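You operate a simulated robot arm through the tools that you are given. There is no shell and no other tool. Be economical: measure what you need, move in short steps, check, and stop when the job is done.

The job below is to be done with a simulated robot arm. You get a single attempt, and the scene is never put back.

JOB
Dust the block's top on the round plate and wax it from the tin with the blue knob.
Fine: use the white pad and put it back; the lid goes back on; the block stays on the plate.

The check looks at the end state, three seconds after you hand in, the way a careful person would. Anything else that was tipped, shoved, dropped, spilled or broken makes it a failure. Lids that push on must go on centred and level and be pressed home; caps that screw on are set level and turned clockwise until they are tight.

ROBOT AND FRAMES
A 6-joint arm with a two-finger parallel gripper, fixed in place. Base frame: the origin is at the foot of the arm, x ahead of it, y to its left, z up; the work surface is at about z = 0. Lengths are in mm, angles in degrees, forces in N, time in s.
With the tool pointing down near the work surface it reaches from about 140 to 580 mm from the base axis. Its first joint turns from -66.0 to 66.0 degrees. Payload 2.1 kg.
Tool frame: the origin (TCP) lies between the finger pads and is the grasp point; the fingertips stand 30 mm ahead of it; z points along the fingers, y is the line along which they close. Largest opening 94 mm; finger width 28, thickness 10; the body of the gripper, 50 by 96 mm, starts 55 mm behind the TCP.
Orientation is told as [roll, pitch, yaw] about the base's x, y, z axes, in that order, counted from this pose: with the fingers straight down and closing along the base's y, the tool's x points along the base's -x, its y along +y and its z along -z.

CONTROLS
- The arm moves only by the tool apply_moves. Its argument "rows" is a list of rows, each a list of 3 entries, a list of its own where there are three numbers: the gripper command, from -1 (shut) to 1 (fully open), values between in proportion, then the shift along the tool's x, y, z in mm, then the turn, a rotation vector about the tool's x, y, z in degrees. In form: [[grip, [tx, ty, tz], [ax, ay, az]], ...]. A call has 1 to 12 rows; each row is the pose to reach, as a shift and turn from the pose commanded when the call began, along the tool's axes at that moment. Each row takes 0.2 s and may step no farther than 50 mm and 8.6 degrees from the row before; otherwise, or with a gripper value out of range, the whole call is refused. A pose out of reach is approached as far as the arm can. The call stops where the force on the tool passes 40 N (or 10 N more than at its start, if that is more) or the arm is blocked; 0.2 s more then pass. Each finger travels about 72 mm/s and halts on what it meets, pressing with about 38 N; the grip force reading is that of the motor and also rises with nothing between the fingers. The clock runs only during rows and for 0.2 s after the last one: add rows that repeat a pose to give the fingers time. It gives the time, the measured TCP pose, the force on the tool (base axes), the opening and the grip force at its end, in the units of the frame above (readings bear some noise), with the torque about the TCP (base axes, N m) and any sound that the robot's microphone picked up.
- Cameras (640 x 400 px; columns grow to the right, rows downward): "scene" is fixed at [66.5, -367.1, 491.3]; the picture's right is [0.65, -0.76, 0.00], its down [-0.44, -0.38, -0.81] and it looks along [0.62, 0.53, -0.58] (base axes); focal length 215 px, centre (320, 200). "wrist" rides on the gripper at [76, 14, -102] in the tool frame; the picture's right is [-0.18, 0.98, 0.00], its down [-0.75, -0.14, -0.64] and it looks along [-0.63, -0.12, 0.77] (tool axes); focal length 243 px, centre (320, 200). There is no depth. A picture from a camera that has moved, and an enlarged one, comes with that camera's place and axes in the base frame and with its lens. The place of the scene camera against the robot may be out by one fixed shift of up to 25 mm in any direction.
- grab_frame(camera): a new picture of that camera. It takes no simulated time.
- inspect(camera, box): a new picture of the part [left, top, right, bottom] of that camera's present view, enlarged. It takes no simulated time.
- job_done(): hands the job in; it is judged then, once.

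Go step by step. Nothing tells you positions but the pictures and the camera data: compare them with the known pose of the tool, close in by small moves and look again before you grip or let go. The budget is 120 turns and 76 pictures, counting those below and the enlarged ones. Unless the task says otherwise, let go and move clear before handing in, and close with one line.

The tools are called after "Emit:" by a JSON object that holds its "method" and its "body". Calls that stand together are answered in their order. apply_moves: Moves the arm, as the interface text tells. Its arguments: {"type":"object","properties":{"rows":{"type":"array"}},"required":["rows"]} The other tools are called the same way: grab_frame (camera) takes a picture; inspect (camera, box) takes an enlarged picture of a part of a camera's view; job_done () hands the job in.

At the start:

```text
t: 0.0
eef_pos: [230.6, -154.6, 342.5]
orientation: [0.0, 0.1, -0.1]
wrist_force: [-1.4, -0.3, 0.1]
wrist_torque: [0.01, 0.0, 0.02]
opening: 94.1
finger_force: 0.0
```

scene: 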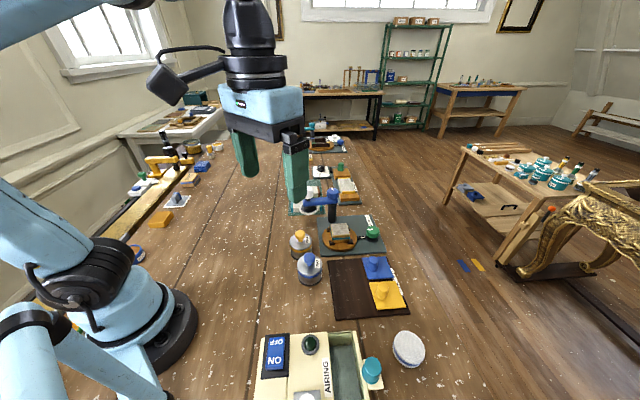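
wrist: 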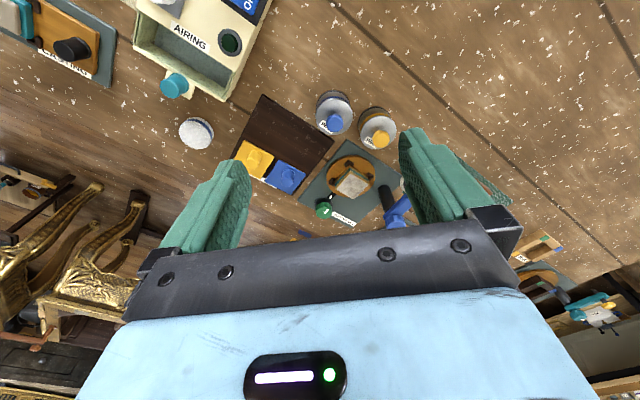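

I see a block on a round turntable plate, two tins (blue and yellow knob), blue and yellow pads on a dark mat, a white round pad and a box labelled AIRING. I'll look closer first.

Emit:
{"method": "inspect", "body": {"camera": "scene", "box": [270, 190, 430, 320]}}

Emit:
{"method": "inspect", "body": {"camera": "scene", "box": [240, 300, 450, 400]}}

Emit:
{"method": "inspect", "body": {"camera": "wrist", "box": [220, 80, 420, 240]}}

Emit:
{"method": "inspect", "body": {"camera": "wrist", "box": [0, 0, 280, 160]}}

Emit:
{"method": "inspect", "body": {"camera": "scene", "box": [280, 130, 380, 220]}}

```text
3.08 times, centred on (350, 255) of scene
camera zoom: at [66.5, -367.1, 491.3], right [0.65, -0.76, 0.0], down [-0.44, -0.38, -0.81], along [0.62, 0.53, -0.58], focal length 663 px, centre (228, 31)
```

zoom: 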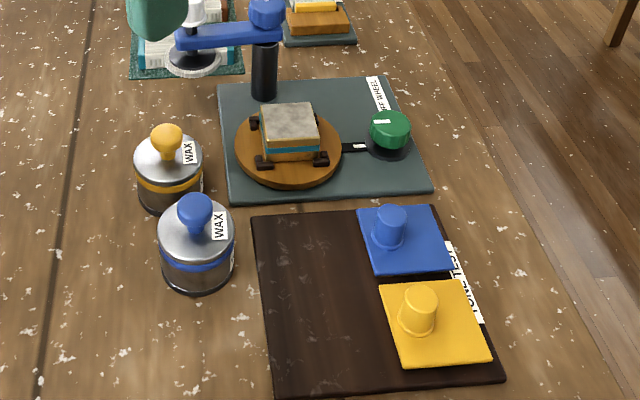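

```text
3.05 times, centred on (345, 350) of scene
camera zoom: at [66.5, -367.1, 491.3], right [0.65, -0.76, 0.0], down [-0.44, -0.38, -0.81], along [0.62, 0.53, -0.58], focal length 656 px, centre (244, -257)
```

zoom: 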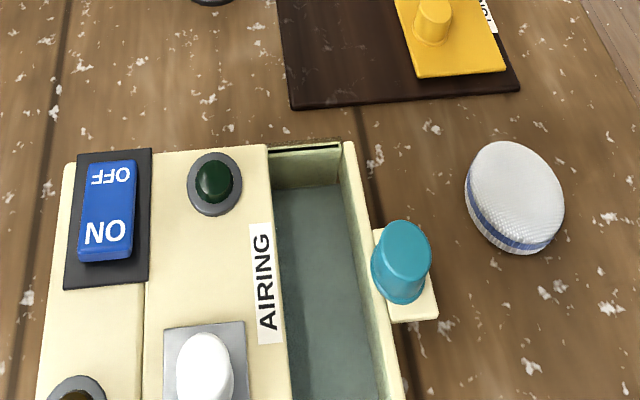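

```text
2.50 times, centred on (320, 160) of wrist
camera zoom: at [153.8, -139.3, 444.3], right [0.18, 0.98, 0.0], down [0.75, -0.14, 0.64], along [0.63, -0.12, -0.77], focal length 606 px, centre (320, 300)
```

zoom: 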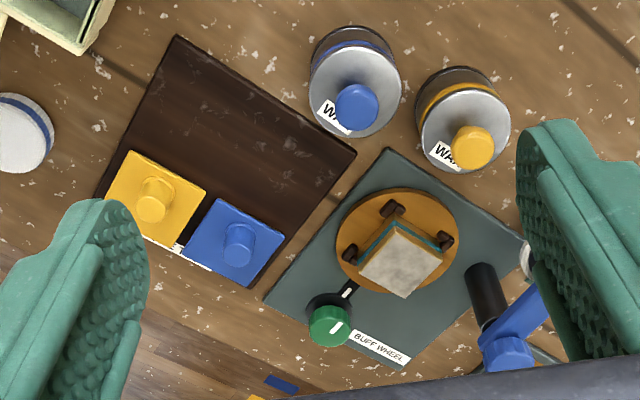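

```text
2.29 times, centred on (140, 80) of wrist
camera zoom: at [153.8, -139.3, 444.3], right [0.18, 0.98, 0.0], down [0.75, -0.14, 0.64], along [0.63, -0.12, -0.77], focal length 555 px, centre (731, 474)
```

zoom: 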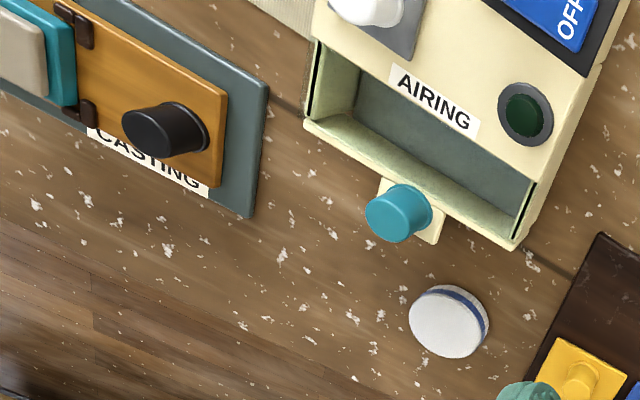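

```text
4.44 times, centred on (330, 175) of scene
camera zoom: at [66.5, -367.1, 491.3], right [0.65, -0.76, 0.0], down [-0.44, -0.38, -0.81], along [0.62, 0.53, -0.58], focal length 957 px, centre (276, 311)
```

zoom: 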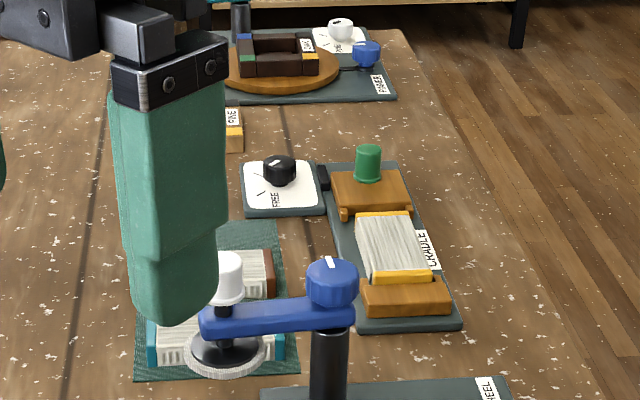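

The block sits around (454,-130), the blue-knob tin around (312,-145), the white round pad near (302,-398). I'll move for a better view of the block station, staying high.

Emit:
{"method": "apply_moves", "body": {"rows": [[1, [0, 40, 0], [0, 0, 0]], [1, [0, 80, 0], [0, 0, 0]], [1, [-30, 100, 0], [0, 0, 0]], [1, [-60, 130, 0], [0, 0, 0]], [1, [-60, 130, 0], [0, 0, 0]]]}}

Emit:
{"method": "grab_frame", "body": {"camera": "wrist"}}

Emit:
{"method": "grab_frame", "body": {"camera": "scene"}}

```text
t: 1.2
eef_pos: [288.9, -24.7, 343.0]
orientation: [0.1, 0.0, 0.0]
wrist_force: [0.6, -0.3, 0.2]
wrist_torque: [-0.01, 0.03, 0.0]
opening: 94.0
finger_force: 0.1
```

```text
68 pictures are left
camera wrist: at [214.1, -9.4, 444.7], right [0.18, 0.98, 0.0], down [0.75, -0.14, 0.64], along [0.63, -0.12, -0.77], focal length 243 px, centre (320, 200)
```

wrist: 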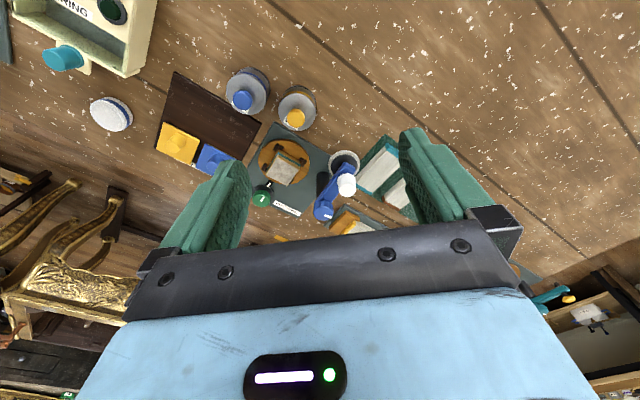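

```text
67 pictures are left
```

scene: 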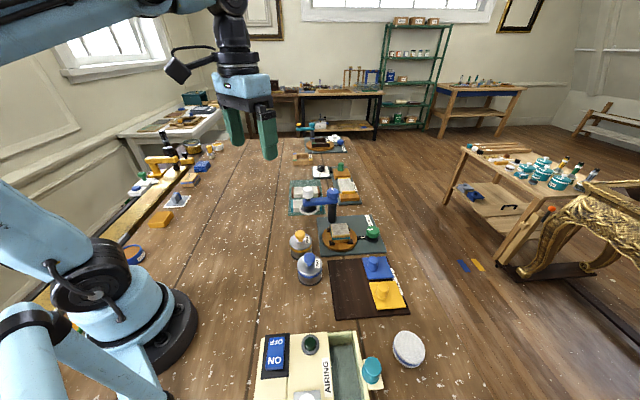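

Emit:
{"method": "inspect", "body": {"camera": "scene", "box": [280, 170, 400, 270]}}

Emit:
{"method": "inspect", "body": {"camera": "scene", "box": [20, 120, 240, 290]}}

Emit:
{"method": "inspect", "body": {"camera": "wrist", "box": [240, 110, 420, 250]}}

Emit:
{"method": "inspect", "body": {"camera": "scene", "box": [280, 110, 370, 190]}}

```text
4.00 times, centred on (340, 220) of scene
camera zoom: at [66.5, -367.1, 491.3], right [0.65, -0.76, 0.0], down [-0.44, -0.38, -0.81], along [0.62, 0.53, -0.58], focal length 862 px, centre (240, 120)
```

zoom: 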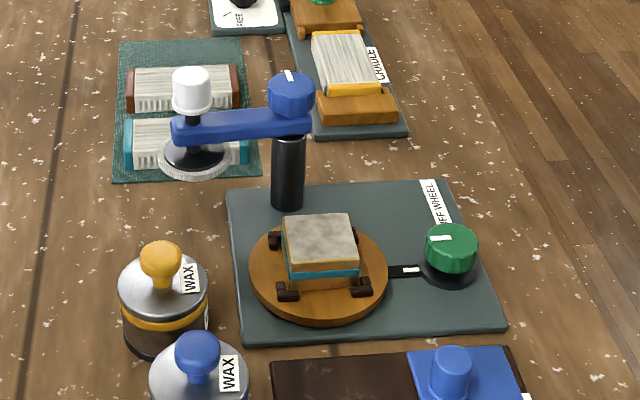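

```text
2.35 times, centred on (130, 205) of scene
camera zoom: at [66.5, -367.1, 491.3], right [0.65, -0.76, 0.0], down [-0.44, -0.38, -0.81], along [0.62, 0.53, -0.58], focal length 507 px, centre (767, 188)
```

zoom: 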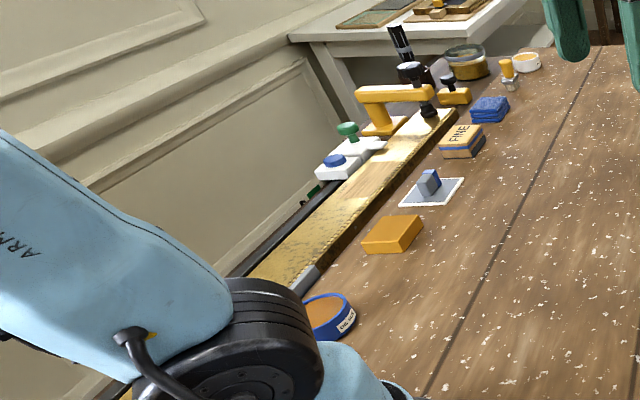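

```text
2.86 times, centred on (330, 180) of wrist
camera zoom: at [214.1, -9.4, 444.7], right [0.18, 0.98, 0.0], down [0.75, -0.14, 0.64], along [0.63, -0.12, -0.77], focal length 693 px, centre (291, 257)
```

zoom: 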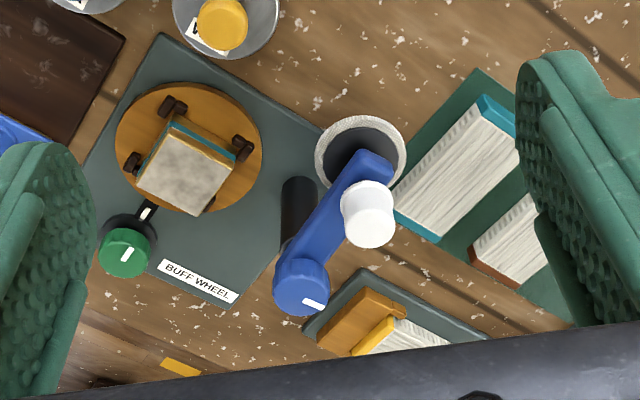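

```text
5.00 times, centred on (325, 150) of scene
camera zoom: at [66.5, -367.1, 491.3], right [0.65, -0.76, 0.0], down [-0.44, -0.38, -0.81], along [0.62, 0.53, -0.58], focal length 1077 px, centre (295, 450)
```

zoom: 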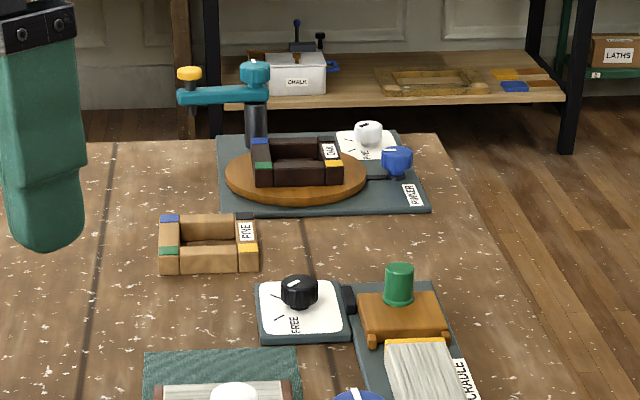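

The buff wheel has its own swing arm (not needed). The loose white round pad seems to be the one meant. I'll look down at the blue-knob tin from nearer.

Emit:
{"method": "apply_moves", "body": {"rows": [[1, [-10, -50, 20], [0, 0, 0]], [1, [-20, -90, 50], [0, 0, 0]], [1, [-20, -120, 90], [0, 0, 0]], [1, [-20, -120, 110], [0, 0, 0]], [1, [-20, -120, 110], [0, 0, 0]]]}}

Emit:
{"method": "grab_frame", "body": {"camera": "wrist"}}

```text
refused: row 1 steps farther than a row can; nothing moved
```

```text
62 pictures are left
camera wrist: at [214.1, -9.4, 444.7], right [0.18, 0.98, 0.0], down [0.75, -0.14, 0.64], along [0.63, -0.12, -0.77], focal length 243 px, centre (320, 200)
```

wrist: 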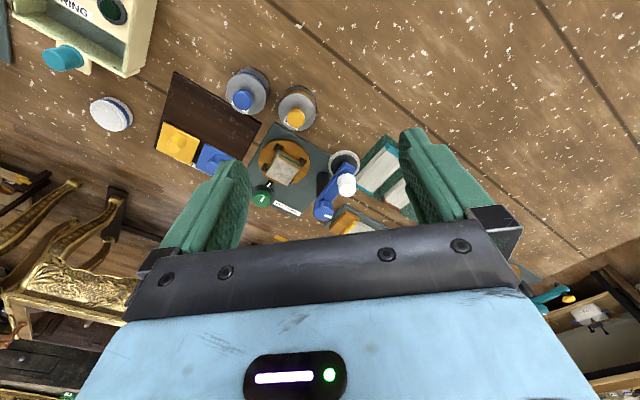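

The step was too long, so I repeat it in smaller rows.

Emit:
{"method": "apply_moves", "body": {"rows": [[1, [-10, -40, 20], [0, 0, 0]], [1, [-20, -80, 40], [0, 0, 0]], [1, [-20, -120, 65], [0, 0, 0]], [1, [-20, -120, 110], [0, 0, 0]], [1, [-20, -120, 110], [0, 0, 0]]]}}

Emit:
{"method": "inspect", "body": {"camera": "wrist", "box": [160, 0, 480, 200]}}

```text
t: 2.4
eef_pos: [309.1, -145.2, 231.7]
orientation: [0.0, 0.0, -0.1]
wrist_force: [0.2, 0.3, -1.2]
wrist_torque: [0.01, 0.01, 0.01]
opening: 94.0
finger_force: 0.0
```

```text
2.00 times, centred on (320, 100) of wrist
camera zoom: at [233.3, -129.6, 334.4], right [0.18, 0.98, 0.0], down [0.75, -0.14, 0.64], along [0.63, -0.12, -0.77], focal length 485 px, centre (320, 400)
```

zoom: 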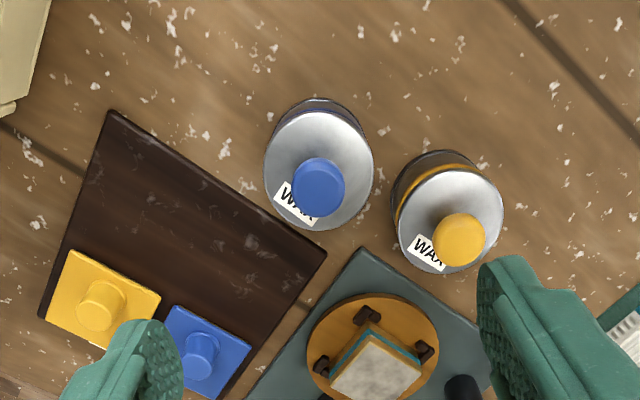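

The blue tin is at about (311,-144), diameter ~62, lid top ~z41, knob top ~z64. Next I'll look at the white pad from above.

Emit:
{"method": "apply_moves", "body": {"rows": [[1, [5, -45, 0], [0, 0, 0]], [1, [10, -90, 0], [0, 0, 0]], [1, [15, -135, 0], [0, 0, 0]], [1, [20, -180, 0], [0, 0, 0]], [1, [20, -225, 0], [0, 0, 0]], [1, [15, -245, 30], [0, 0, 0]], [1, [15, -245, 30], [0, 0, 0]]]}}

Emit:
{"method": "inspect", "body": {"camera": "wrist", "box": [160, 0, 480, 200]}}

```text
t: 4.0
eef_pos: [295.5, -390.7, 202.7]
orientation: [-0.1, 0.0, 0.1]
wrist_force: [1.1, 0.2, 0.1]
wrist_torque: [0.0, -0.02, -0.02]
opening: 94.1
finger_force: 0.2
```

```text
2.00 times, centred on (320, 100) of wrist
camera zoom: at [220.3, -375.5, 305.2], right [0.18, 0.98, 0.0], down [0.75, -0.14, 0.64], along [0.63, -0.12, -0.77], focal length 485 px, centre (320, 400)
```

zoom: 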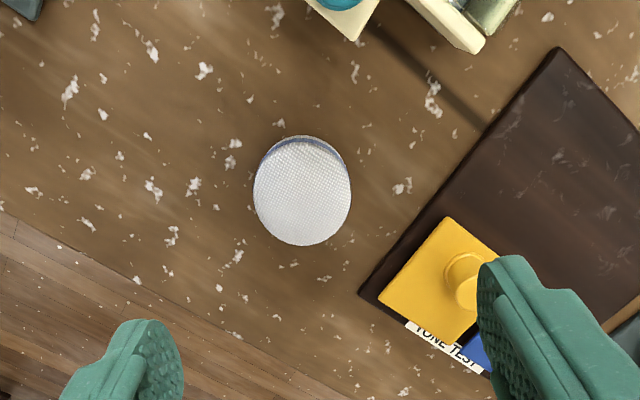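

The white pad is at about (305,-402), ~55 mm across and ~20 mm tall. I'll open the tin first: go over its knob with the fingers part closed.

Emit:
{"method": "apply_moves", "body": {"rows": [[0.1, [-3, 45, -10], [0, 0, 0]], [0.1, [-6, 90, -10], [0, 0, 0]], [0.1, [-9, 135, -10], [0, 0, 0]], [0.1, [-12, 180, -10], [0, 0, 0]], [0.1, [-15, 225, 0], [0, 0, 0]], [0.1, [-15.5, 246.7, 40], [0, 0, 0]], [0.1, [-15.5, 246.7, 72], [0, 0, 0]], [0.1, [-15.5, 246.7, 72], [0, 0, 0]]]}}

Emit:
{"method": "grab_frame", "body": {"camera": "wrist"}}

Emit:
{"method": "inspect", "body": {"camera": "scene", "box": [260, 210, 360, 300]}}

```text
t: 5.8
eef_pos: [310.4, -142.5, 130.9]
orientation: [0.0, 0.0, 0.0]
wrist_force: [-0.3, 0.1, 0.5]
wrist_torque: [0.0, -0.01, 0.05]
opening: 51.4
finger_force: 0.2
```

```text
59 pictures are left
camera wrist: at [235.0, -128.3, 232.9], right [0.18, 0.98, 0.0], down [0.75, -0.14, 0.64], along [0.63, -0.12, -0.77], focal length 243 px, centre (320, 200)
```

wrist: 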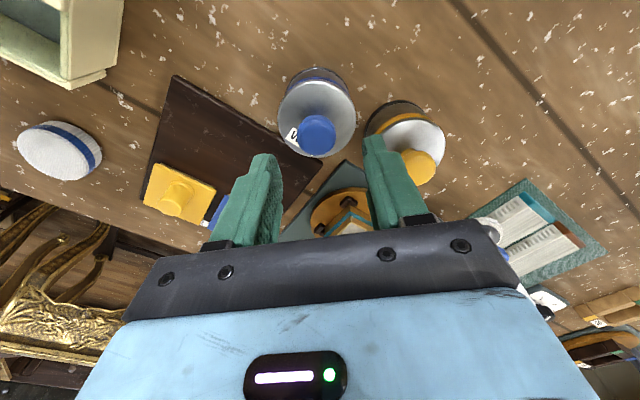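

```text
4.44 times, centred on (310, 255) of scene
camera zoom: at [66.5, -367.1, 491.3], right [0.65, -0.76, 0.0], down [-0.44, -0.38, -0.81], along [0.62, 0.53, -0.58], focal length 957 px, centre (364, -44)
```

zoom: 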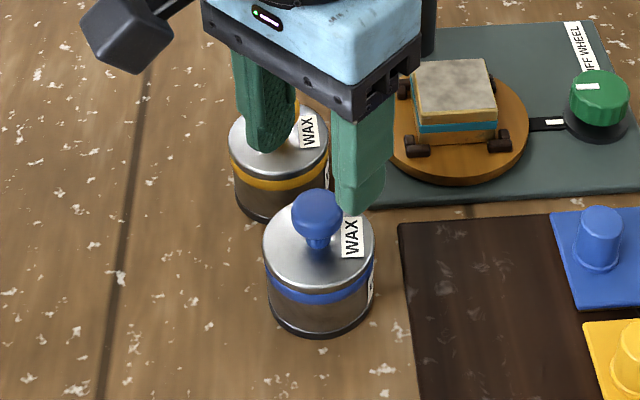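

The tool is over the knob; it needs about 2.5 mm in -y. I go down so the fingertips stand just above the lid and look before closing.

Emit:
{"method": "apply_moves", "body": {"rows": [[0.1, [-0.6, -2.5, 20], [0, 0, 0]], [0.1, [-0.6, -2.5, 40], [0, 0, 0]], [0.1, [-0.6, -2.5, 54], [0, 0, 0]], [0.1, [-0.6, -2.5, 54], [0, 0, 0]]]}}

Emit:
{"method": "inspect", "body": {"camera": "scene", "box": [260, 210, 360, 300]}}

Emit:
{"method": "inspect", "body": {"camera": "wrist", "box": [220, 80, 420, 240]}}

```text
t: 6.6
eef_pos: [311.8, -147.0, 80.1]
orientation: [0.1, 0.1, 0.0]
wrist_force: [-0.7, 1.5, 18.3]
wrist_torque: [-0.02, 0.05, -0.01]
opening: 51.8
finger_force: 0.0
stopped in row 4: the force on the tool passed its limit at 81 N (the readings are from after the stop); the commanded pose is now the measured one
```

```text
4.44 times, centred on (310, 255) of scene
camera zoom: at [66.5, -367.1, 491.3], right [0.65, -0.76, 0.0], down [-0.44, -0.38, -0.81], along [0.62, 0.53, -0.58], focal length 957 px, centre (364, -44)
```

zoom: 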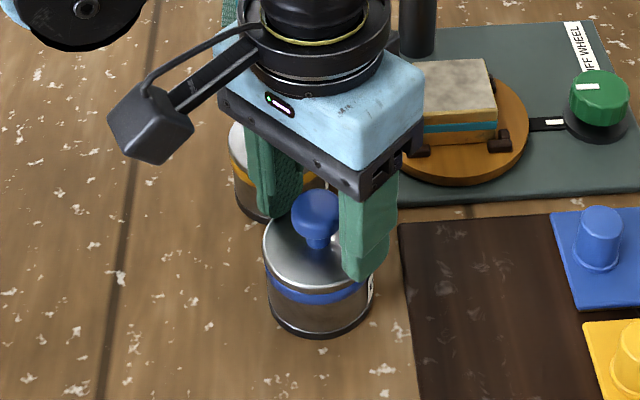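

```text
2.50 times, centred on (320, 160) of wrist
camera zoom: at [235.6, -131.7, 183.1], right [0.18, 0.98, 0.0], down [0.76, -0.14, 0.64], along [0.63, -0.12, -0.77], focal length 606 px, centre (320, 300)
```

zoom: 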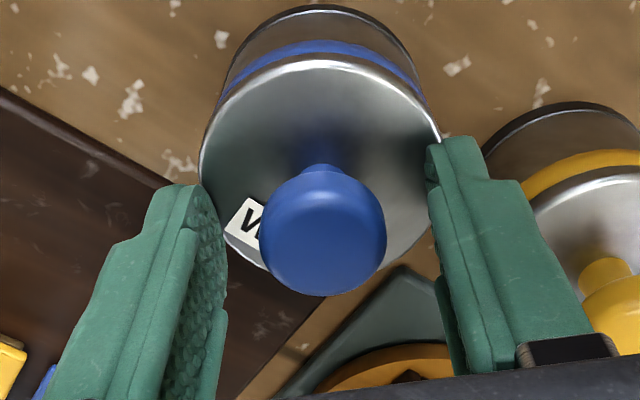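

The fingertips touched the lid (lid top is ~z50). I rise 3 mm and close on the knob.

Emit:
{"method": "apply_moves", "body": {"rows": [[0.1, [0, 1.5, -3], [0, 0, 0]], [-0.4, [0, 1.5, -3], [0, 0, 0]], [-1, [0, 1.5, -3], [0, 0, 0]], [-1, [0, 1.5, -3], [0, 0, 0]], [-1, [0, 1.5, -3], [0, 0, 0]]]}}

Emit:
{"method": "inspect", "body": {"camera": "wrist", "box": [220, 80, 420, 240]}}

```text
t: 7.8
eef_pos: [311.0, -145.5, 82.6]
orientation: [0.1, 0.1, -0.1]
wrist_force: [-0.2, 0.0, 0.5]
wrist_torque: [0.02, -0.02, -0.04]
opening: 25.3
finger_force: 38.5
heard: snap
```

```text
2.50 times, centred on (320, 160) of wrist
camera zoom: at [235.5, -130.4, 185.1], right [0.18, 0.98, 0.0], down [0.76, -0.14, 0.64], along [0.63, -0.12, -0.77], focal length 606 px, centre (320, 300)
```

zoom: 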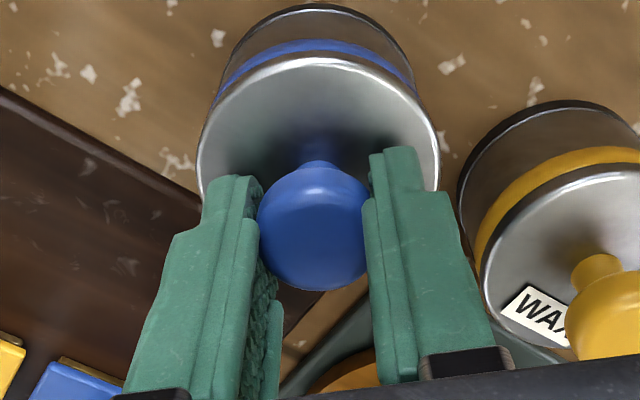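

Gripped the knob at 25 mm; a snap was heard, perhaps the lid freeing. I lift slowly.

Emit:
{"method": "apply_moves", "body": {"rows": [[-1, [0, 0, -2], [0, 0, 0]], [-1, [0, 0, -5], [0, 0, 0]], [-1, [0, 0, -10], [0, 0, 0]], [-1, [0, 0, -20], [0, 0, 0]], [-1, [0, 0, -20], [0, 0, 0]]]}}

Emit:
{"method": "inspect", "body": {"camera": "scene", "box": [260, 210, 360, 300]}}

```text
t: 9.0
eef_pos: [310.1, -145.6, 103.4]
orientation: [0.1, 0.1, 0.0]
wrist_force: [0.1, -0.4, -0.1]
wrist_torque: [0.0, 0.02, 0.0]
opening: 25.5
finger_force: 38.2
```

```text
4.44 times, centred on (310, 255) of scene
camera zoom: at [66.5, -367.1, 491.3], right [0.65, -0.76, 0.0], down [-0.44, -0.38, -0.81], along [0.62, 0.53, -0.58], focal length 957 px, centre (364, -44)
```

zoom: 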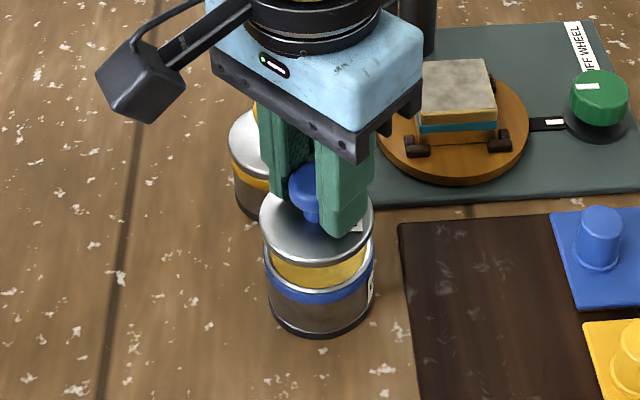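

The lid is off and yellow wax shows inside. I set the lid on clear table at about (255,-50).

Emit:
{"method": "apply_moves", "body": {"rows": [[-1, [0, 0, -40], [0, 0, 0]], [-1, [25, 30, -40], [0, 0, 0]], [-1, [45, 65, -40], [0, 0, 0]], [-1, [55, 95, -30], [0, 0, 0]], [-1, [55, 95, 0], [0, 0, 0]], [-1, [55, 95, 20], [0, 0, 0]], [-1, [55, 95, 20], [0, 0, 0]]]}}

Emit:
{"method": "inspect", "body": {"camera": "scene", "box": [220, 190, 360, 300]}}

Emit:
{"method": "grab_frame", "body": {"camera": "wrist"}}

```text
t: 10.6
eef_pos: [255.8, -50.3, 83.4]
orientation: [0.1, 0.1, 0.0]
wrist_force: [-0.1, 0.5, -1.0]
wrist_torque: [-0.01, 0.02, 0.01]
opening: 25.6
finger_force: 38.2
```

```text
3.64 times, centred on (290, 245) of scene
camera zoom: at [66.5, -367.1, 491.3], right [0.65, -0.76, 0.0], down [-0.44, -0.38, -0.81], along [0.62, 0.53, -0.58], focal length 783 px, centre (429, 36)
```

zoom: 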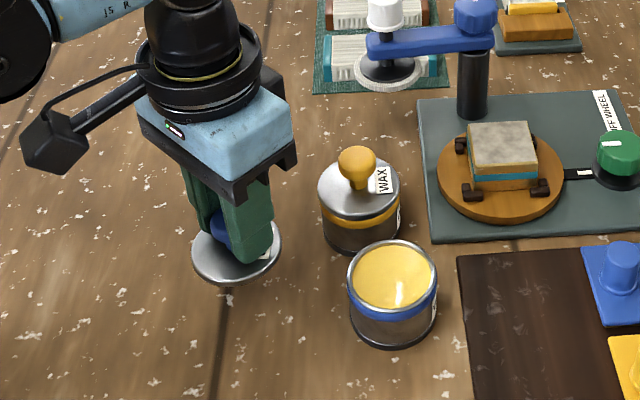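

```text
52 pictures are left
camera wrist: at [180.6, -35.4, 186.0], right [0.18, 0.98, 0.0], down [0.76, -0.14, 0.64], along [0.63, -0.12, -0.77], focal length 243 px, centre (320, 200)
```

wrist: 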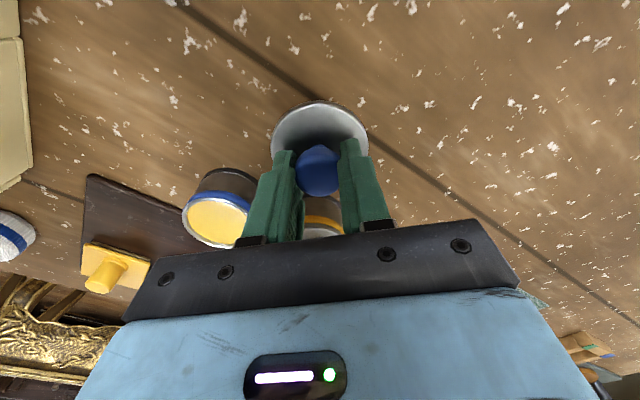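

The area beneath is clear; I lower the lid in small steps until contact.

Emit:
{"method": "apply_moves", "body": {"rows": [[-1, [0, 0, 15], [0, 0, 0]], [-1, [0, 0, 28], [0, 0, 0]], [-1, [0, 0, 31], [0, 0, 0]], [-1, [0, 0, 33], [0, 0, 0]], [-1, [0, 0, 35], [0, 0, 0]], [-1, [0, 0, 35], [0, 0, 0]]]}}

Emit:
{"method": "inspect", "body": {"camera": "scene", "box": [220, 190, 360, 300]}}

```text
t: 12.0
eef_pos: [255.9, -51.9, 48.5]
orientation: [0.1, 0.0, -0.1]
wrist_force: [0.8, -1.0, -1.2]
wrist_torque: [0.01, 0.01, 0.01]
opening: 25.5
finger_force: 38.2
```

```text
3.64 times, centred on (290, 245) of scene
camera zoom: at [66.5, -367.1, 491.3], right [0.65, -0.76, 0.0], down [-0.44, -0.38, -0.81], along [0.62, 0.53, -0.58], focal length 783 px, centre (429, 36)
```

zoom: 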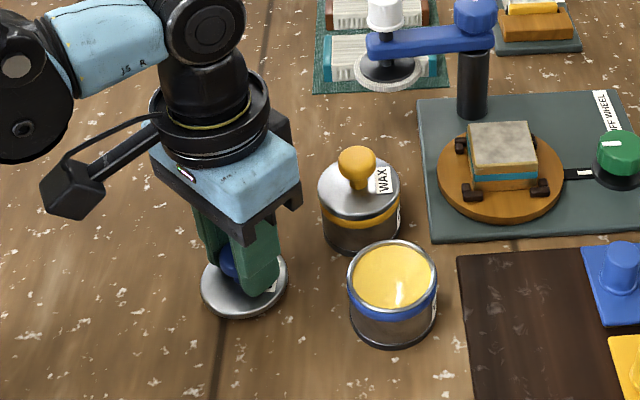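

Emit:
{"method": "apply_moves", "body": {"rows": [[-1, [0, 0, 1], [0, 0, 0]], [-1, [0, 0, 2], [0, 0, 0]], [-1, [0, 0, 3], [0, 0, 0]], [-1, [0, 0, 4], [0, 0, 0]], [-1, [0, 0, 5], [0, 0, 0]], [-1, [0, 0, 6], [0, 0, 0]], [-1, [0, 0, 7], [0, 0, 0]], [-1, [0, 0, 8], [0, 0, 0]], [-1, [0, 0, 9], [0, 0, 0]], [-1, [0, 0, 10], [0, 0, 0]]]}}

```text
t: 14.2
eef_pos: [256.2, -51.1, 39.1]
orientation: [0.0, 0.2, 0.0]
wrist_force: [-1.9, -0.5, 10.8]
wrist_torque: [-0.01, 0.05, 0.07]
opening: 25.4
finger_force: 37.8
```

Contact at TCP z≈39 with 11 N. I release, opening a little, and rise.

Emit:
{"method": "apply_moves", "body": {"rows": [[-1, [0, 0, -1], [0, 0, 0]], [-0.2, [0, 0, -1], [0, 0, 0]], [0.0, [0, 0, -1], [0, 0, 0]], [0.1, [0, 0, -1], [0, 0, 0]], [0.1, [0, 0, -30], [0, 0, 0]], [0.1, [0, 0, -70], [0, 0, 0]], [0.1, [0, 0, -110], [0, 0, 0]], [0.1, [0, 0, -110], [0, 0, 0]]]}}

Emit:
{"method": "grab_frame", "body": {"camera": "wrist"}}

Emit:
{"method": "inspect", "body": {"camera": "scene", "box": [220, 190, 360, 300]}}

```text
t: 16.0
eef_pos: [256.5, -48.6, 147.9]
orientation: [0.1, 0.1, 0.1]
wrist_force: [-0.1, -0.1, 1.1]
wrist_torque: [-0.02, 0.0, -0.01]
opening: 51.8
finger_force: 0.1
```

```text
50 pictures are left
camera wrist: at [181.0, -33.7, 250.1], right [0.18, 0.98, 0.0], down [0.76, -0.14, 0.64], along [0.63, -0.12, -0.77], focal length 243 px, centre (320, 200)
```

wrist: 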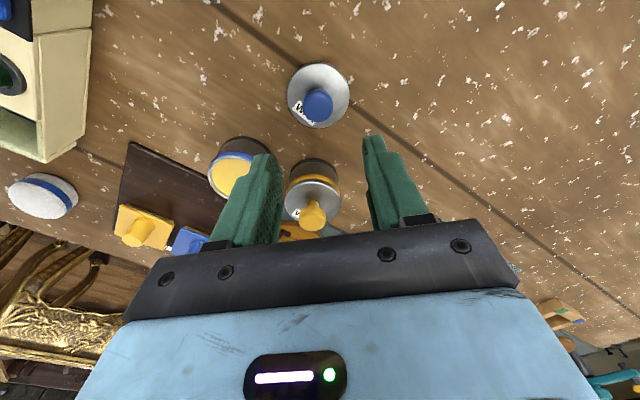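

```text
3.64 times, centred on (290, 245) of scene
camera zoom: at [66.5, -367.1, 491.3], right [0.65, -0.76, 0.0], down [-0.44, -0.38, -0.81], along [0.62, 0.53, -0.58], focal length 783 px, centre (429, 36)
```

zoom: 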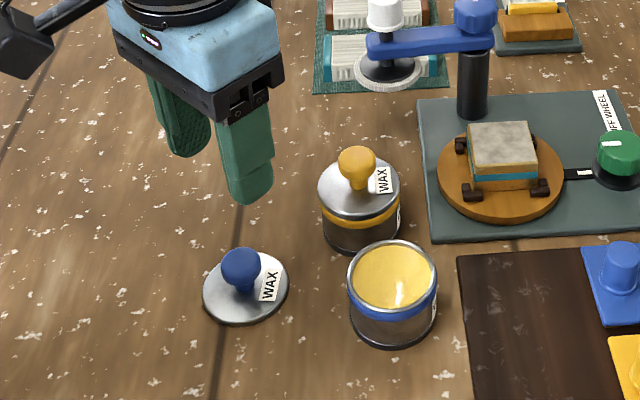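

The lid rests level. Now to the white pad, opened fully.

Emit:
{"method": "apply_moves", "body": {"rows": [[1, [-6, -44, -30], [0, 0, 0]], [1, [-12, -88, -40], [0, 0, 0]], [1, [-18, -132, -40], [0, 0, 0]], [1, [-24, -176, -40], [0, 0, 0]], [1, [-30, -220, -40], [0, 0, 0]], [1, [-36, -264, -40], [0, 0, 0]], [1, [-42, -308, -30], [0, 0, 0]], [1, [-48.5, -353, -20], [0, 0, 0]], [1, [-48.5, -353, 10], [0, 0, 0]], [1, [-48.5, -353, 40], [0, 0, 0]], [1, [-48.5, -353, 40], [0, 0, 0]]]}}

Emit:
{"method": "grab_frame", "body": {"camera": "wrist"}}

Emit:
{"method": "inspect", "body": {"camera": "scene", "box": [360, 300, 460, 390]}}

```text
refused: row 1 steps farther than a row can; nothing moved
```

```text
48 pictures are left
camera wrist: at [181.0, -33.7, 250.1], right [0.18, 0.98, 0.0], down [0.76, -0.14, 0.64], along [0.63, -0.12, -0.77], focal length 243 px, centre (320, 200)
```

wrist: 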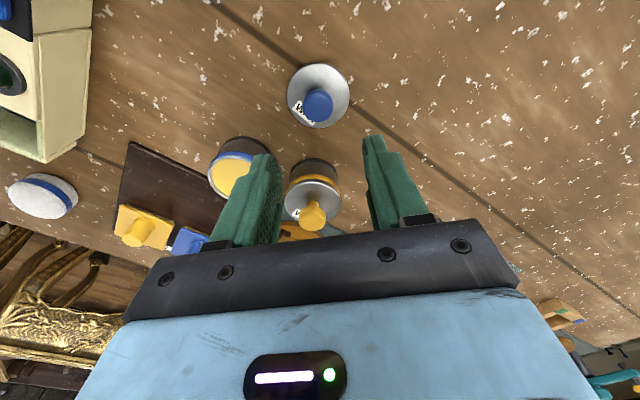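

```text
4.44 times, centred on (410, 345) of scene
camera zoom: at [66.5, -367.1, 491.3], right [0.65, -0.76, 0.0], down [-0.44, -0.38, -0.81], along [0.62, 0.53, -0.58], focal length 957 px, centre (-80, -444)
```

zoom: 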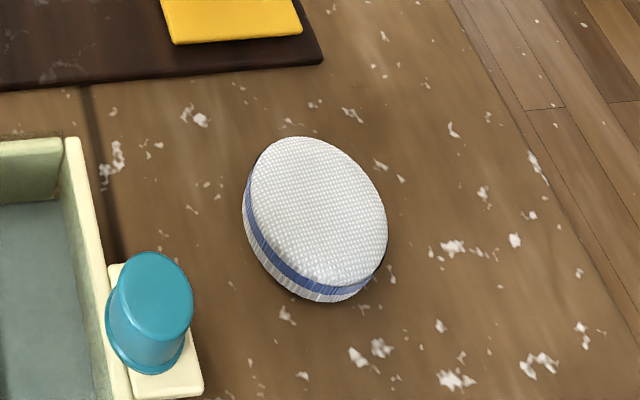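

The first row was too long; I split the rise off.

Emit:
{"method": "apply_moves", "body": {"rows": [[1, [0, 0, -40], [0, 0, 0]], [1, [-6, -46, -40], [0, 0, 0]], [1, [-12, -92, -40], [0, 0, 0]], [1, [-18, -138, -40], [0, 0, 0]], [1, [-24, -184, -40], [0, 0, 0]], [1, [-30, -230, -40], [0, 0, 0]], [1, [-36, -276, -40], [0, 0, 0]], [1, [-42, -322, -40], [0, 0, 0]], [1, [-48.5, -353, -20], [0, 0, 0]], [1, [-48.5, -353, 15], [0, 0, 0]], [1, [-48.5, -353, 50], [0, 0, 0]], [1, [-48.5, -353, 50], [0, 0, 0]]]}}

Emit:
{"method": "grab_frame", "body": {"camera": "wrist"}}

```text
t: 18.6
eef_pos: [304.5, -404.6, 96.8]
orientation: [0.1, 0.1, -0.1]
wrist_force: [-0.4, 0.1, -0.3]
wrist_torque: [0.0, 0.01, 0.03]
opening: 94.1
finger_force: 0.2
```

```text
46 pictures are left
camera wrist: at [230.2, -388.9, 199.4], right [0.18, 0.98, 0.0], down [0.76, -0.14, 0.64], along [0.63, -0.12, -0.77], focal length 243 px, centre (320, 200)
```

wrist: 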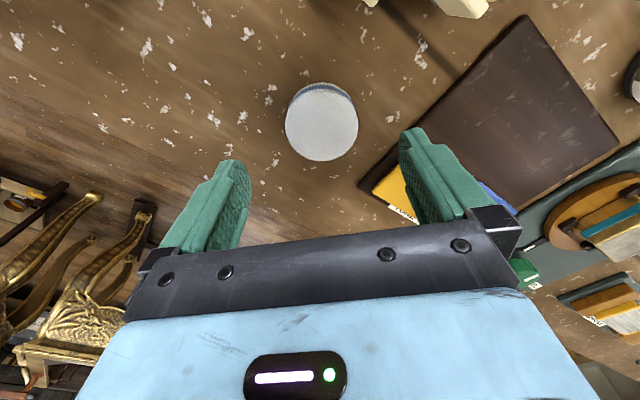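

Pad centre ~(303.5,-401.7). I come down around it, leaving ~8 mm of pad below the fingertips, and close.

Emit:
{"method": "apply_moves", "body": {"rows": [[0.75, [1, 2.9, 20], [0, 0, 0]], [0.75, [1, 2.9, 40], [0, 0, 0]], [0.75, [1, 2.9, 52], [0, 0, 0]], [0.75, [1, 2.9, 58.5], [0, 0, 0]], [0.3, [1, 2.9, 58.5], [0, 0, 0]], [-0.2, [1, 2.9, 58.5], [0, 0, 0]], [-1, [1, 2.9, 58.5], [0, 0, 0]], [-1, [1, 2.9, 58.5], [0, 0, 0]]]}}

Emit:
{"method": "grab_frame", "body": {"camera": "wrist"}}

```text
t: 20.4
eef_pos: [303.2, -400.8, 38.6]
orientation: [0.1, 0.1, 0.0]
wrist_force: [-0.1, -0.1, 1.1]
wrist_torque: [-0.01, 0.03, 0.0]
opening: 51.4
finger_force: 38.2
```

```text
45 pictures are left
camera wrist: at [228.4, -385.8, 141.9], right [0.18, 0.98, 0.0], down [0.76, -0.14, 0.64], along [0.63, -0.12, -0.77], focal length 243 px, centre (320, 200)
```

wrist: 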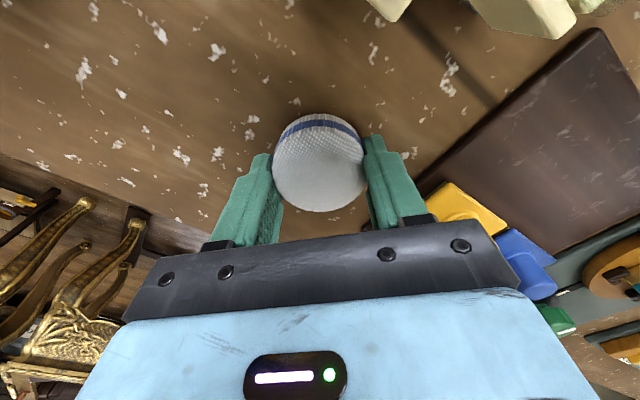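

The pad is held (51 mm). I lift it and carry it above the block.

Emit:
{"method": "apply_moves", "body": {"rows": [[-1, [0, 0, -40], [0, 0, 0]], [-1, [0, 0, -85], [0, 0, 0]], [-1, [-3, 10, -120], [0, 0, 0]], [-1, [-24, 48, -120], [0, 0, 0]], [-1, [-45, 87, -120], [0, 0, 0]], [-1, [-66, 126, -120], [0, 0, 0]], [-1, [-87, 165, -120], [0, 0, 0]], [-1, [-108, 204, -120], [0, 0, 0]], [-1, [-108, 240, -120], [0, 0, 0]], [-1, [-108, 272, -120], [0, 0, 0]], [-1, [-108, 272, -120], [0, 0, 0]]]}}

Emit:
{"method": "grab_frame", "body": {"camera": "wrist"}}

Emit:
{"method": "inspect", "body": {"camera": "scene", "box": [280, 150, 400, 260]}}

```text
t: 22.8
eef_pos: [410.2, -126.0, 159.5]
orientation: [0.1, 0.1, 0.0]
wrist_force: [0.2, 0.5, -0.3]
wrist_torque: [-0.01, -0.02, 0.01]
opening: 51.2
finger_force: 37.9
```

```text
44 pictures are left
camera wrist: at [334.8, -111.1, 261.8], right [0.18, 0.98, 0.0], down [0.76, -0.14, 0.64], along [0.63, -0.12, -0.77], focal length 243 px, centre (320, 200)
```

wrist: 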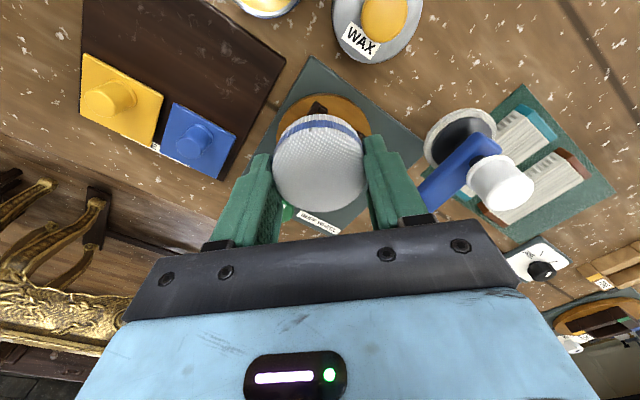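

```text
3.64 times, centred on (340, 205) of scene
camera zoom: at [66.5, -367.1, 491.3], right [0.65, -0.76, 0.0], down [-0.44, -0.38, -0.81], along [0.62, 0.53, -0.58], focal length 783 px, centre (247, 182)
```

zoom: 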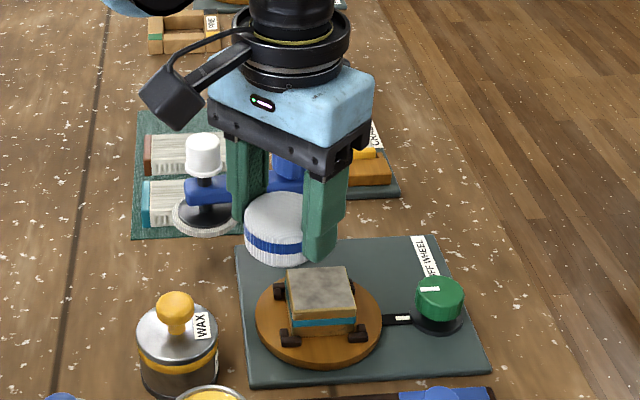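

The block is just ahead; I centre the pad over it at (453,-128) and go down to pad-bottom z≈76.

Emit:
{"method": "apply_moves", "body": {"rows": [[-1, [-22, -1, 0], [0, 0, 0]], [-1, [-43, -2, 0], [0, 0, 0]], [-1, [-43, -2, 25], [0, 0, 0]], [-1, [-43, -2, 45], [0, 0, 0]], [-1, [-43, -2, 45], [0, 0, 0]]]}}

Emit:
{"method": "inspect", "body": {"camera": "scene", "box": [290, 180, 390, 260]}}

Emit:
{"method": "grab_frame", "body": {"camera": "wrist"}}

```text
t: 24.0
eef_pos: [454.8, -128.2, 114.3]
orientation: [0.0, 0.0, 0.0]
wrist_force: [0.1, 0.2, 0.1]
wrist_torque: [0.02, 0.02, 0.01]
opening: 51.0
finger_force: 38.3
```

```text
5.00 times, centred on (340, 220) of scene
camera zoom: at [66.5, -367.1, 491.3], right [0.65, -0.76, 0.0], down [-0.44, -0.38, -0.81], along [0.62, 0.53, -0.58], focal length 1077 px, centre (220, 100)
```

zoom: 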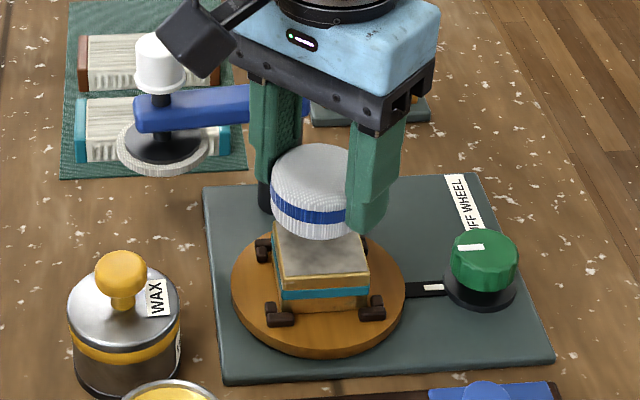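

```text
41 pictures are left
camera wrist: at [379.4, -113.4, 216.2], right [0.18, 0.98, 0.0], down [0.76, -0.14, 0.64], along [0.63, -0.12, -0.77], focal length 243 px, centre (320, 200)
```

wrist: 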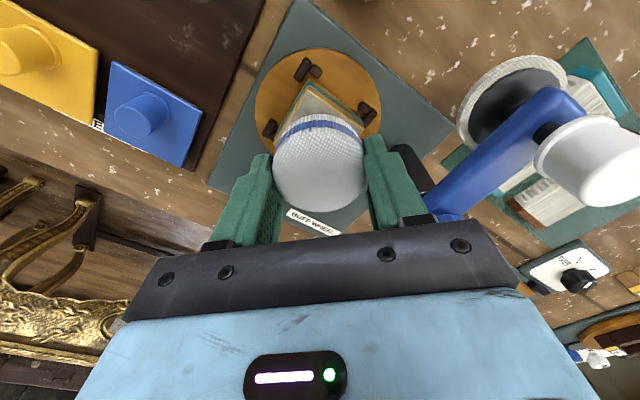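

The pad is roughly over the block; plate centre looks like (449,-128). I shift 5 mm back and step down gently.

Emit:
{"method": "apply_moves", "body": {"rows": [[-1, [5, 0, 5], [0, 0, 0]], [-1, [5, 0, 10], [0, 0, 0]], [-1, [5, 0, 13], [0, 0, 0]], [-1, [5, 0, 15], [0, 0, 0]], [-1, [5, 0, 17], [0, 0, 0]], [-1, [5, 0, 18], [0, 0, 0]], [-1, [5, 0, 19], [0, 0, 0]], [-1, [5, 0, 20], [0, 0, 0]], [-1, [5, 0, 21], [0, 0, 0]], [-1, [5, 0, 22], [0, 0, 0]]]}}

Emit:
{"method": "inspect", "body": {"camera": "scene", "box": [290, 180, 390, 260]}}

```text
t: 26.2
eef_pos: [448.8, -130.9, 91.8]
orientation: [-0.1, 0.1, 0.0]
wrist_force: [-0.8, -0.3, -0.3]
wrist_torque: [0.0, 0.02, -0.01]
opening: 51.1
finger_force: 37.9
```

```text
5.00 times, centred on (340, 220) of scene
camera zoom: at [66.5, -367.1, 491.3], right [0.65, -0.76, 0.0], down [-0.44, -0.38, -0.81], along [0.62, 0.53, -0.58], focal length 1077 px, centre (220, 100)
```

zoom: 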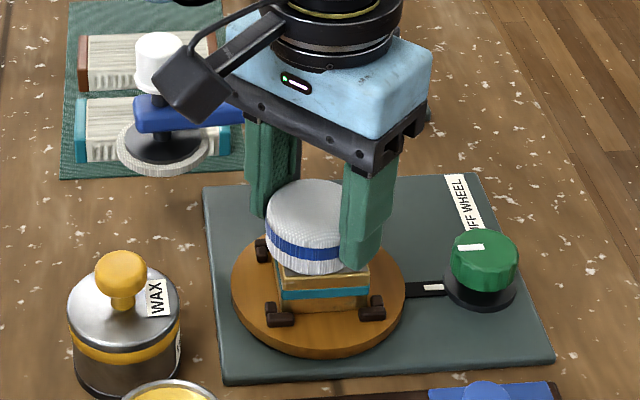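

Not in contact yet; I continue down in 1 mm steps.

Emit:
{"method": "apply_moves", "body": {"rows": [[-1, [0, 0, 1], [0, 0, 0]], [-1, [0, 0, 2], [0, 0, 0]], [-1, [0, 0, 3], [0, 0, 0]], [-1, [0, 0, 4], [0, 0, 0]], [-1, [0, 0, 5], [0, 0, 0]], [-1, [0, 0, 6], [0, 0, 0]]]}}

```text
t: 27.6
eef_pos: [449.5, -131.1, 89.4]
orientation: [0.0, 0.1, 0.0]
wrist_force: [0.3, 0.4, 15.8]
wrist_torque: [0.08, 0.0, 0.02]
opening: 51.3
finger_force: 38.3
stopped in row 6: the force on the tool passed its limit at 45 N (the readings are from after the stop); the commanded pose is now the measured one
```

Contact: the block top is at ~z51. I wipe it with light pressure in a pattern of short strokes.

Emit:
{"method": "apply_moves", "body": {"rows": [[-1, [0, 3, 0], [0, 0, 0]], [-1, [-8, 3, 0], [0, 0, 0]], [-1, [-15, 3, 0], [0, 0, 0]], [-1, [-15, 12, 0], [0, 0, 0]], [-1, [-5, 16, 0], [0, 0, 0]], [-1, [5, 16, 0], [0, 0, 0]], [-1, [14, 12, 0], [0, 0, 0]], [-1, [15, 3, 0], [0, 0, 0]], [-1, [14, -7, 0], [0, 0, 0]], [-1, [5, -11, 0], [0, 0, 0]], [-1, [-5, -11, 0], [0, 0, 0]], [-1, [-14, -7, 0], [0, 0, 0]]]}}

```text
t: 30.2
eef_pos: [463.2, -138.3, 88.5]
orientation: [0.0, 0.3, -0.1]
wrist_force: [-6.1, -3.9, 12.6]
wrist_torque: [-0.11, 0.28, 0.01]
opening: 51.4
finger_force: 37.9
```

The wipe runs well at ~13 N. I add straight strokes across the top.

Emit:
{"method": "apply_moves", "body": {"rows": [[-1, [9, 0, 0], [0, 0, 0]], [-1, [18, 0, 0], [0, 0, 0]], [-1, [28, 0, 0], [0, 0, 0]], [-1, [28, 9, 0], [0, 0, 0]], [-1, [18, 10, 0], [0, 0, 0]], [-1, [9, 10, 0], [0, 0, 0]], [-1, [0, 10, 0], [0, 0, 0]], [-1, [0, 20, 0], [0, 0, 0]], [-1, [9, 20, 0], [0, 0, 0]], [-1, [18, 20, 0], [0, 0, 0]], [-1, [28, 20, 0], [0, 0, 0]], [-1, [14, 10, 0], [0, 0, 0]]]}}

Emit:
{"method": "apply_moves", "body": {"rows": [[-1, [0, 0, -20], [0, 0, 0]], [-1, [40, 0, -60], [0, 0, 0]], [-1, [60, 0, -60], [0, 0, 0]], [-1, [60, 0, -60], [0, 0, 0]]]}}

Emit:
{"method": "inspect", "body": {"camera": "scene", "box": [290, 190, 390, 270]}}

```text
t: 32.8
eef_pos: [448.4, -127.3, 88.6]
orientation: [0.2, 0.4, 0.0]
wrist_force: [-8.5, 4.4, 19.8]
wrist_torque: [0.25, 0.25, -0.01]
opening: 51.4
finger_force: 37.8
```

```text
refused: row 2 steps farther than a row can; nothing moved
```

```text
5.00 times, centred on (340, 230) of scene
camera zoom: at [66.4, -367.1, 491.3], right [0.65, -0.76, 0.0], down [-0.44, -0.38, -0.81], along [0.62, 0.53, -0.58], focal length 1077 px, centre (220, 50)
```

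zoom: 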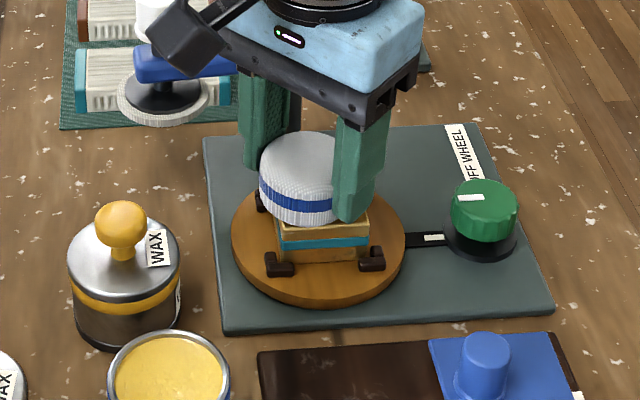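

Dusting strokes are done; I lift clear and look at the top.

Emit:
{"method": "apply_moves", "body": {"rows": [[-1, [0, 0, -25], [0, 0, 0]], [-1, [0, 0, -60], [0, 0, 0]], [-1, [40, 0, -70], [0, 0, 0]], [-1, [60, 0, -70], [0, 0, 0]], [-1, [60, 0, -70], [0, 0, 0]]]}}

Emit:
{"method": "inspect", "body": {"camera": "scene", "box": [290, 190, 390, 270]}}

```text
t: 34.0
eef_pos: [388.5, -126.7, 158.5]
orientation: [0.0, 0.2, 0.0]
wrist_force: [0.6, -0.2, -0.7]
wrist_torque: [0.0, 0.03, 0.01]
opening: 51.6
finger_force: 37.6
```

```text
5.00 times, centred on (340, 230) of scene
camera zoom: at [66.5, -367.1, 491.3], right [0.65, -0.76, 0.0], down [-0.44, -0.38, -0.81], along [0.62, 0.53, -0.58], focal length 1077 px, centre (220, 50)
```

zoom: 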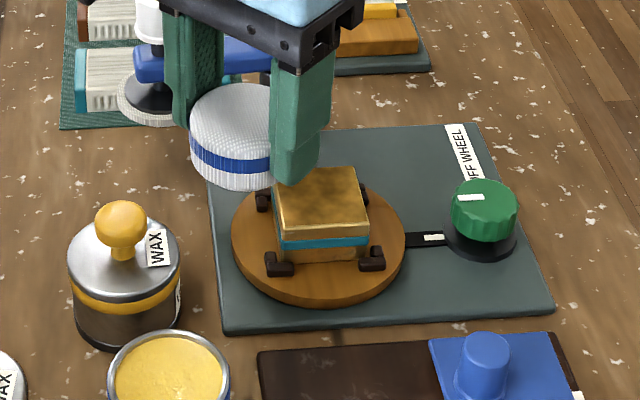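

Dust is largely gone. I move over the tin and look at the block unobstructed.

Emit:
{"method": "apply_moves", "body": {"rows": [[-1, [40, -8, 0], [0, 0, 0]], [-1, [78, -18, 0], [0, 0, 0]], [-1, [78, -18, 0], [0, 0, 0]]]}}

Emit:
{"method": "inspect", "body": {"camera": "scene", "box": [320, 215, 365, 250]}}

Emit:
{"method": "grab_frame", "body": {"camera": "wrist"}}

```text
t: 34.8
eef_pos: [309.8, -147.9, 159.6]
orientation: [0.1, 0.3, 0.0]
wrist_force: [0.6, 0.0, -0.1]
wrist_torque: [0.01, -0.01, -0.01]
opening: 51.4
finger_force: 38.3
```

```text
11.43 times, centred on (342, 232) of scene
camera zoom: at [66.5, -367.1, 491.3], right [0.65, -0.76, 0.0], down [-0.44, -0.38, -0.81], along [0.62, 0.53, -0.58], focal length 2462 px, centre (63, -171)
```

zoom: 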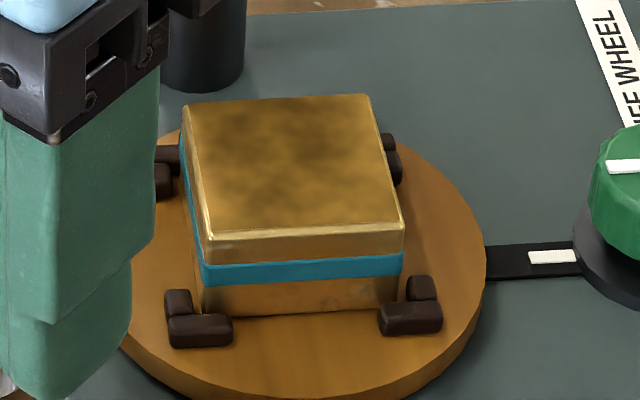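

```text
36 pictures are left
camera wrist: at [236.2, -131.2, 261.4], right [0.18, 0.98, 0.0], down [0.76, -0.14, 0.64], along [0.63, -0.12, -0.77], focal length 243 px, centre (320, 200)
```

wrist: 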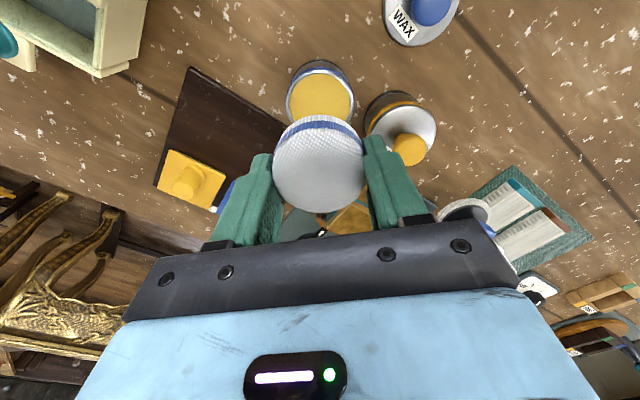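

Some dull smudges remain on the top. I'll go back for a second dusting pass to see if they are dust.

Emit:
{"method": "apply_moves", "body": {"rows": [[-1, [-40, 8, 0], [0, 0, 0]], [-1, [-80, 18, 0], [0, 0, 0]], [-1, [-120, 19, 0], [0, 0, 0]], [-1, [-139, 19, 20], [0, 0, 0]], [-1, [-139, 19, 60], [0, 0, 0]], [-1, [-139, 19, 67], [0, 0, 0]], [-1, [-139, 19, 69], [0, 0, 0]], [-1, [-139, 19, 70], [0, 0, 0]], [-1, [-139, 19, 71], [0, 0, 0]]]}}

```text
t: 36.8
eef_pos: [450.4, -125.8, 88.0]
orientation: [0.0, 0.2, 0.0]
wrist_force: [0.4, -1.5, 18.1]
wrist_torque: [-0.12, 0.08, 0.02]
opening: 51.2
finger_force: 38.1
```

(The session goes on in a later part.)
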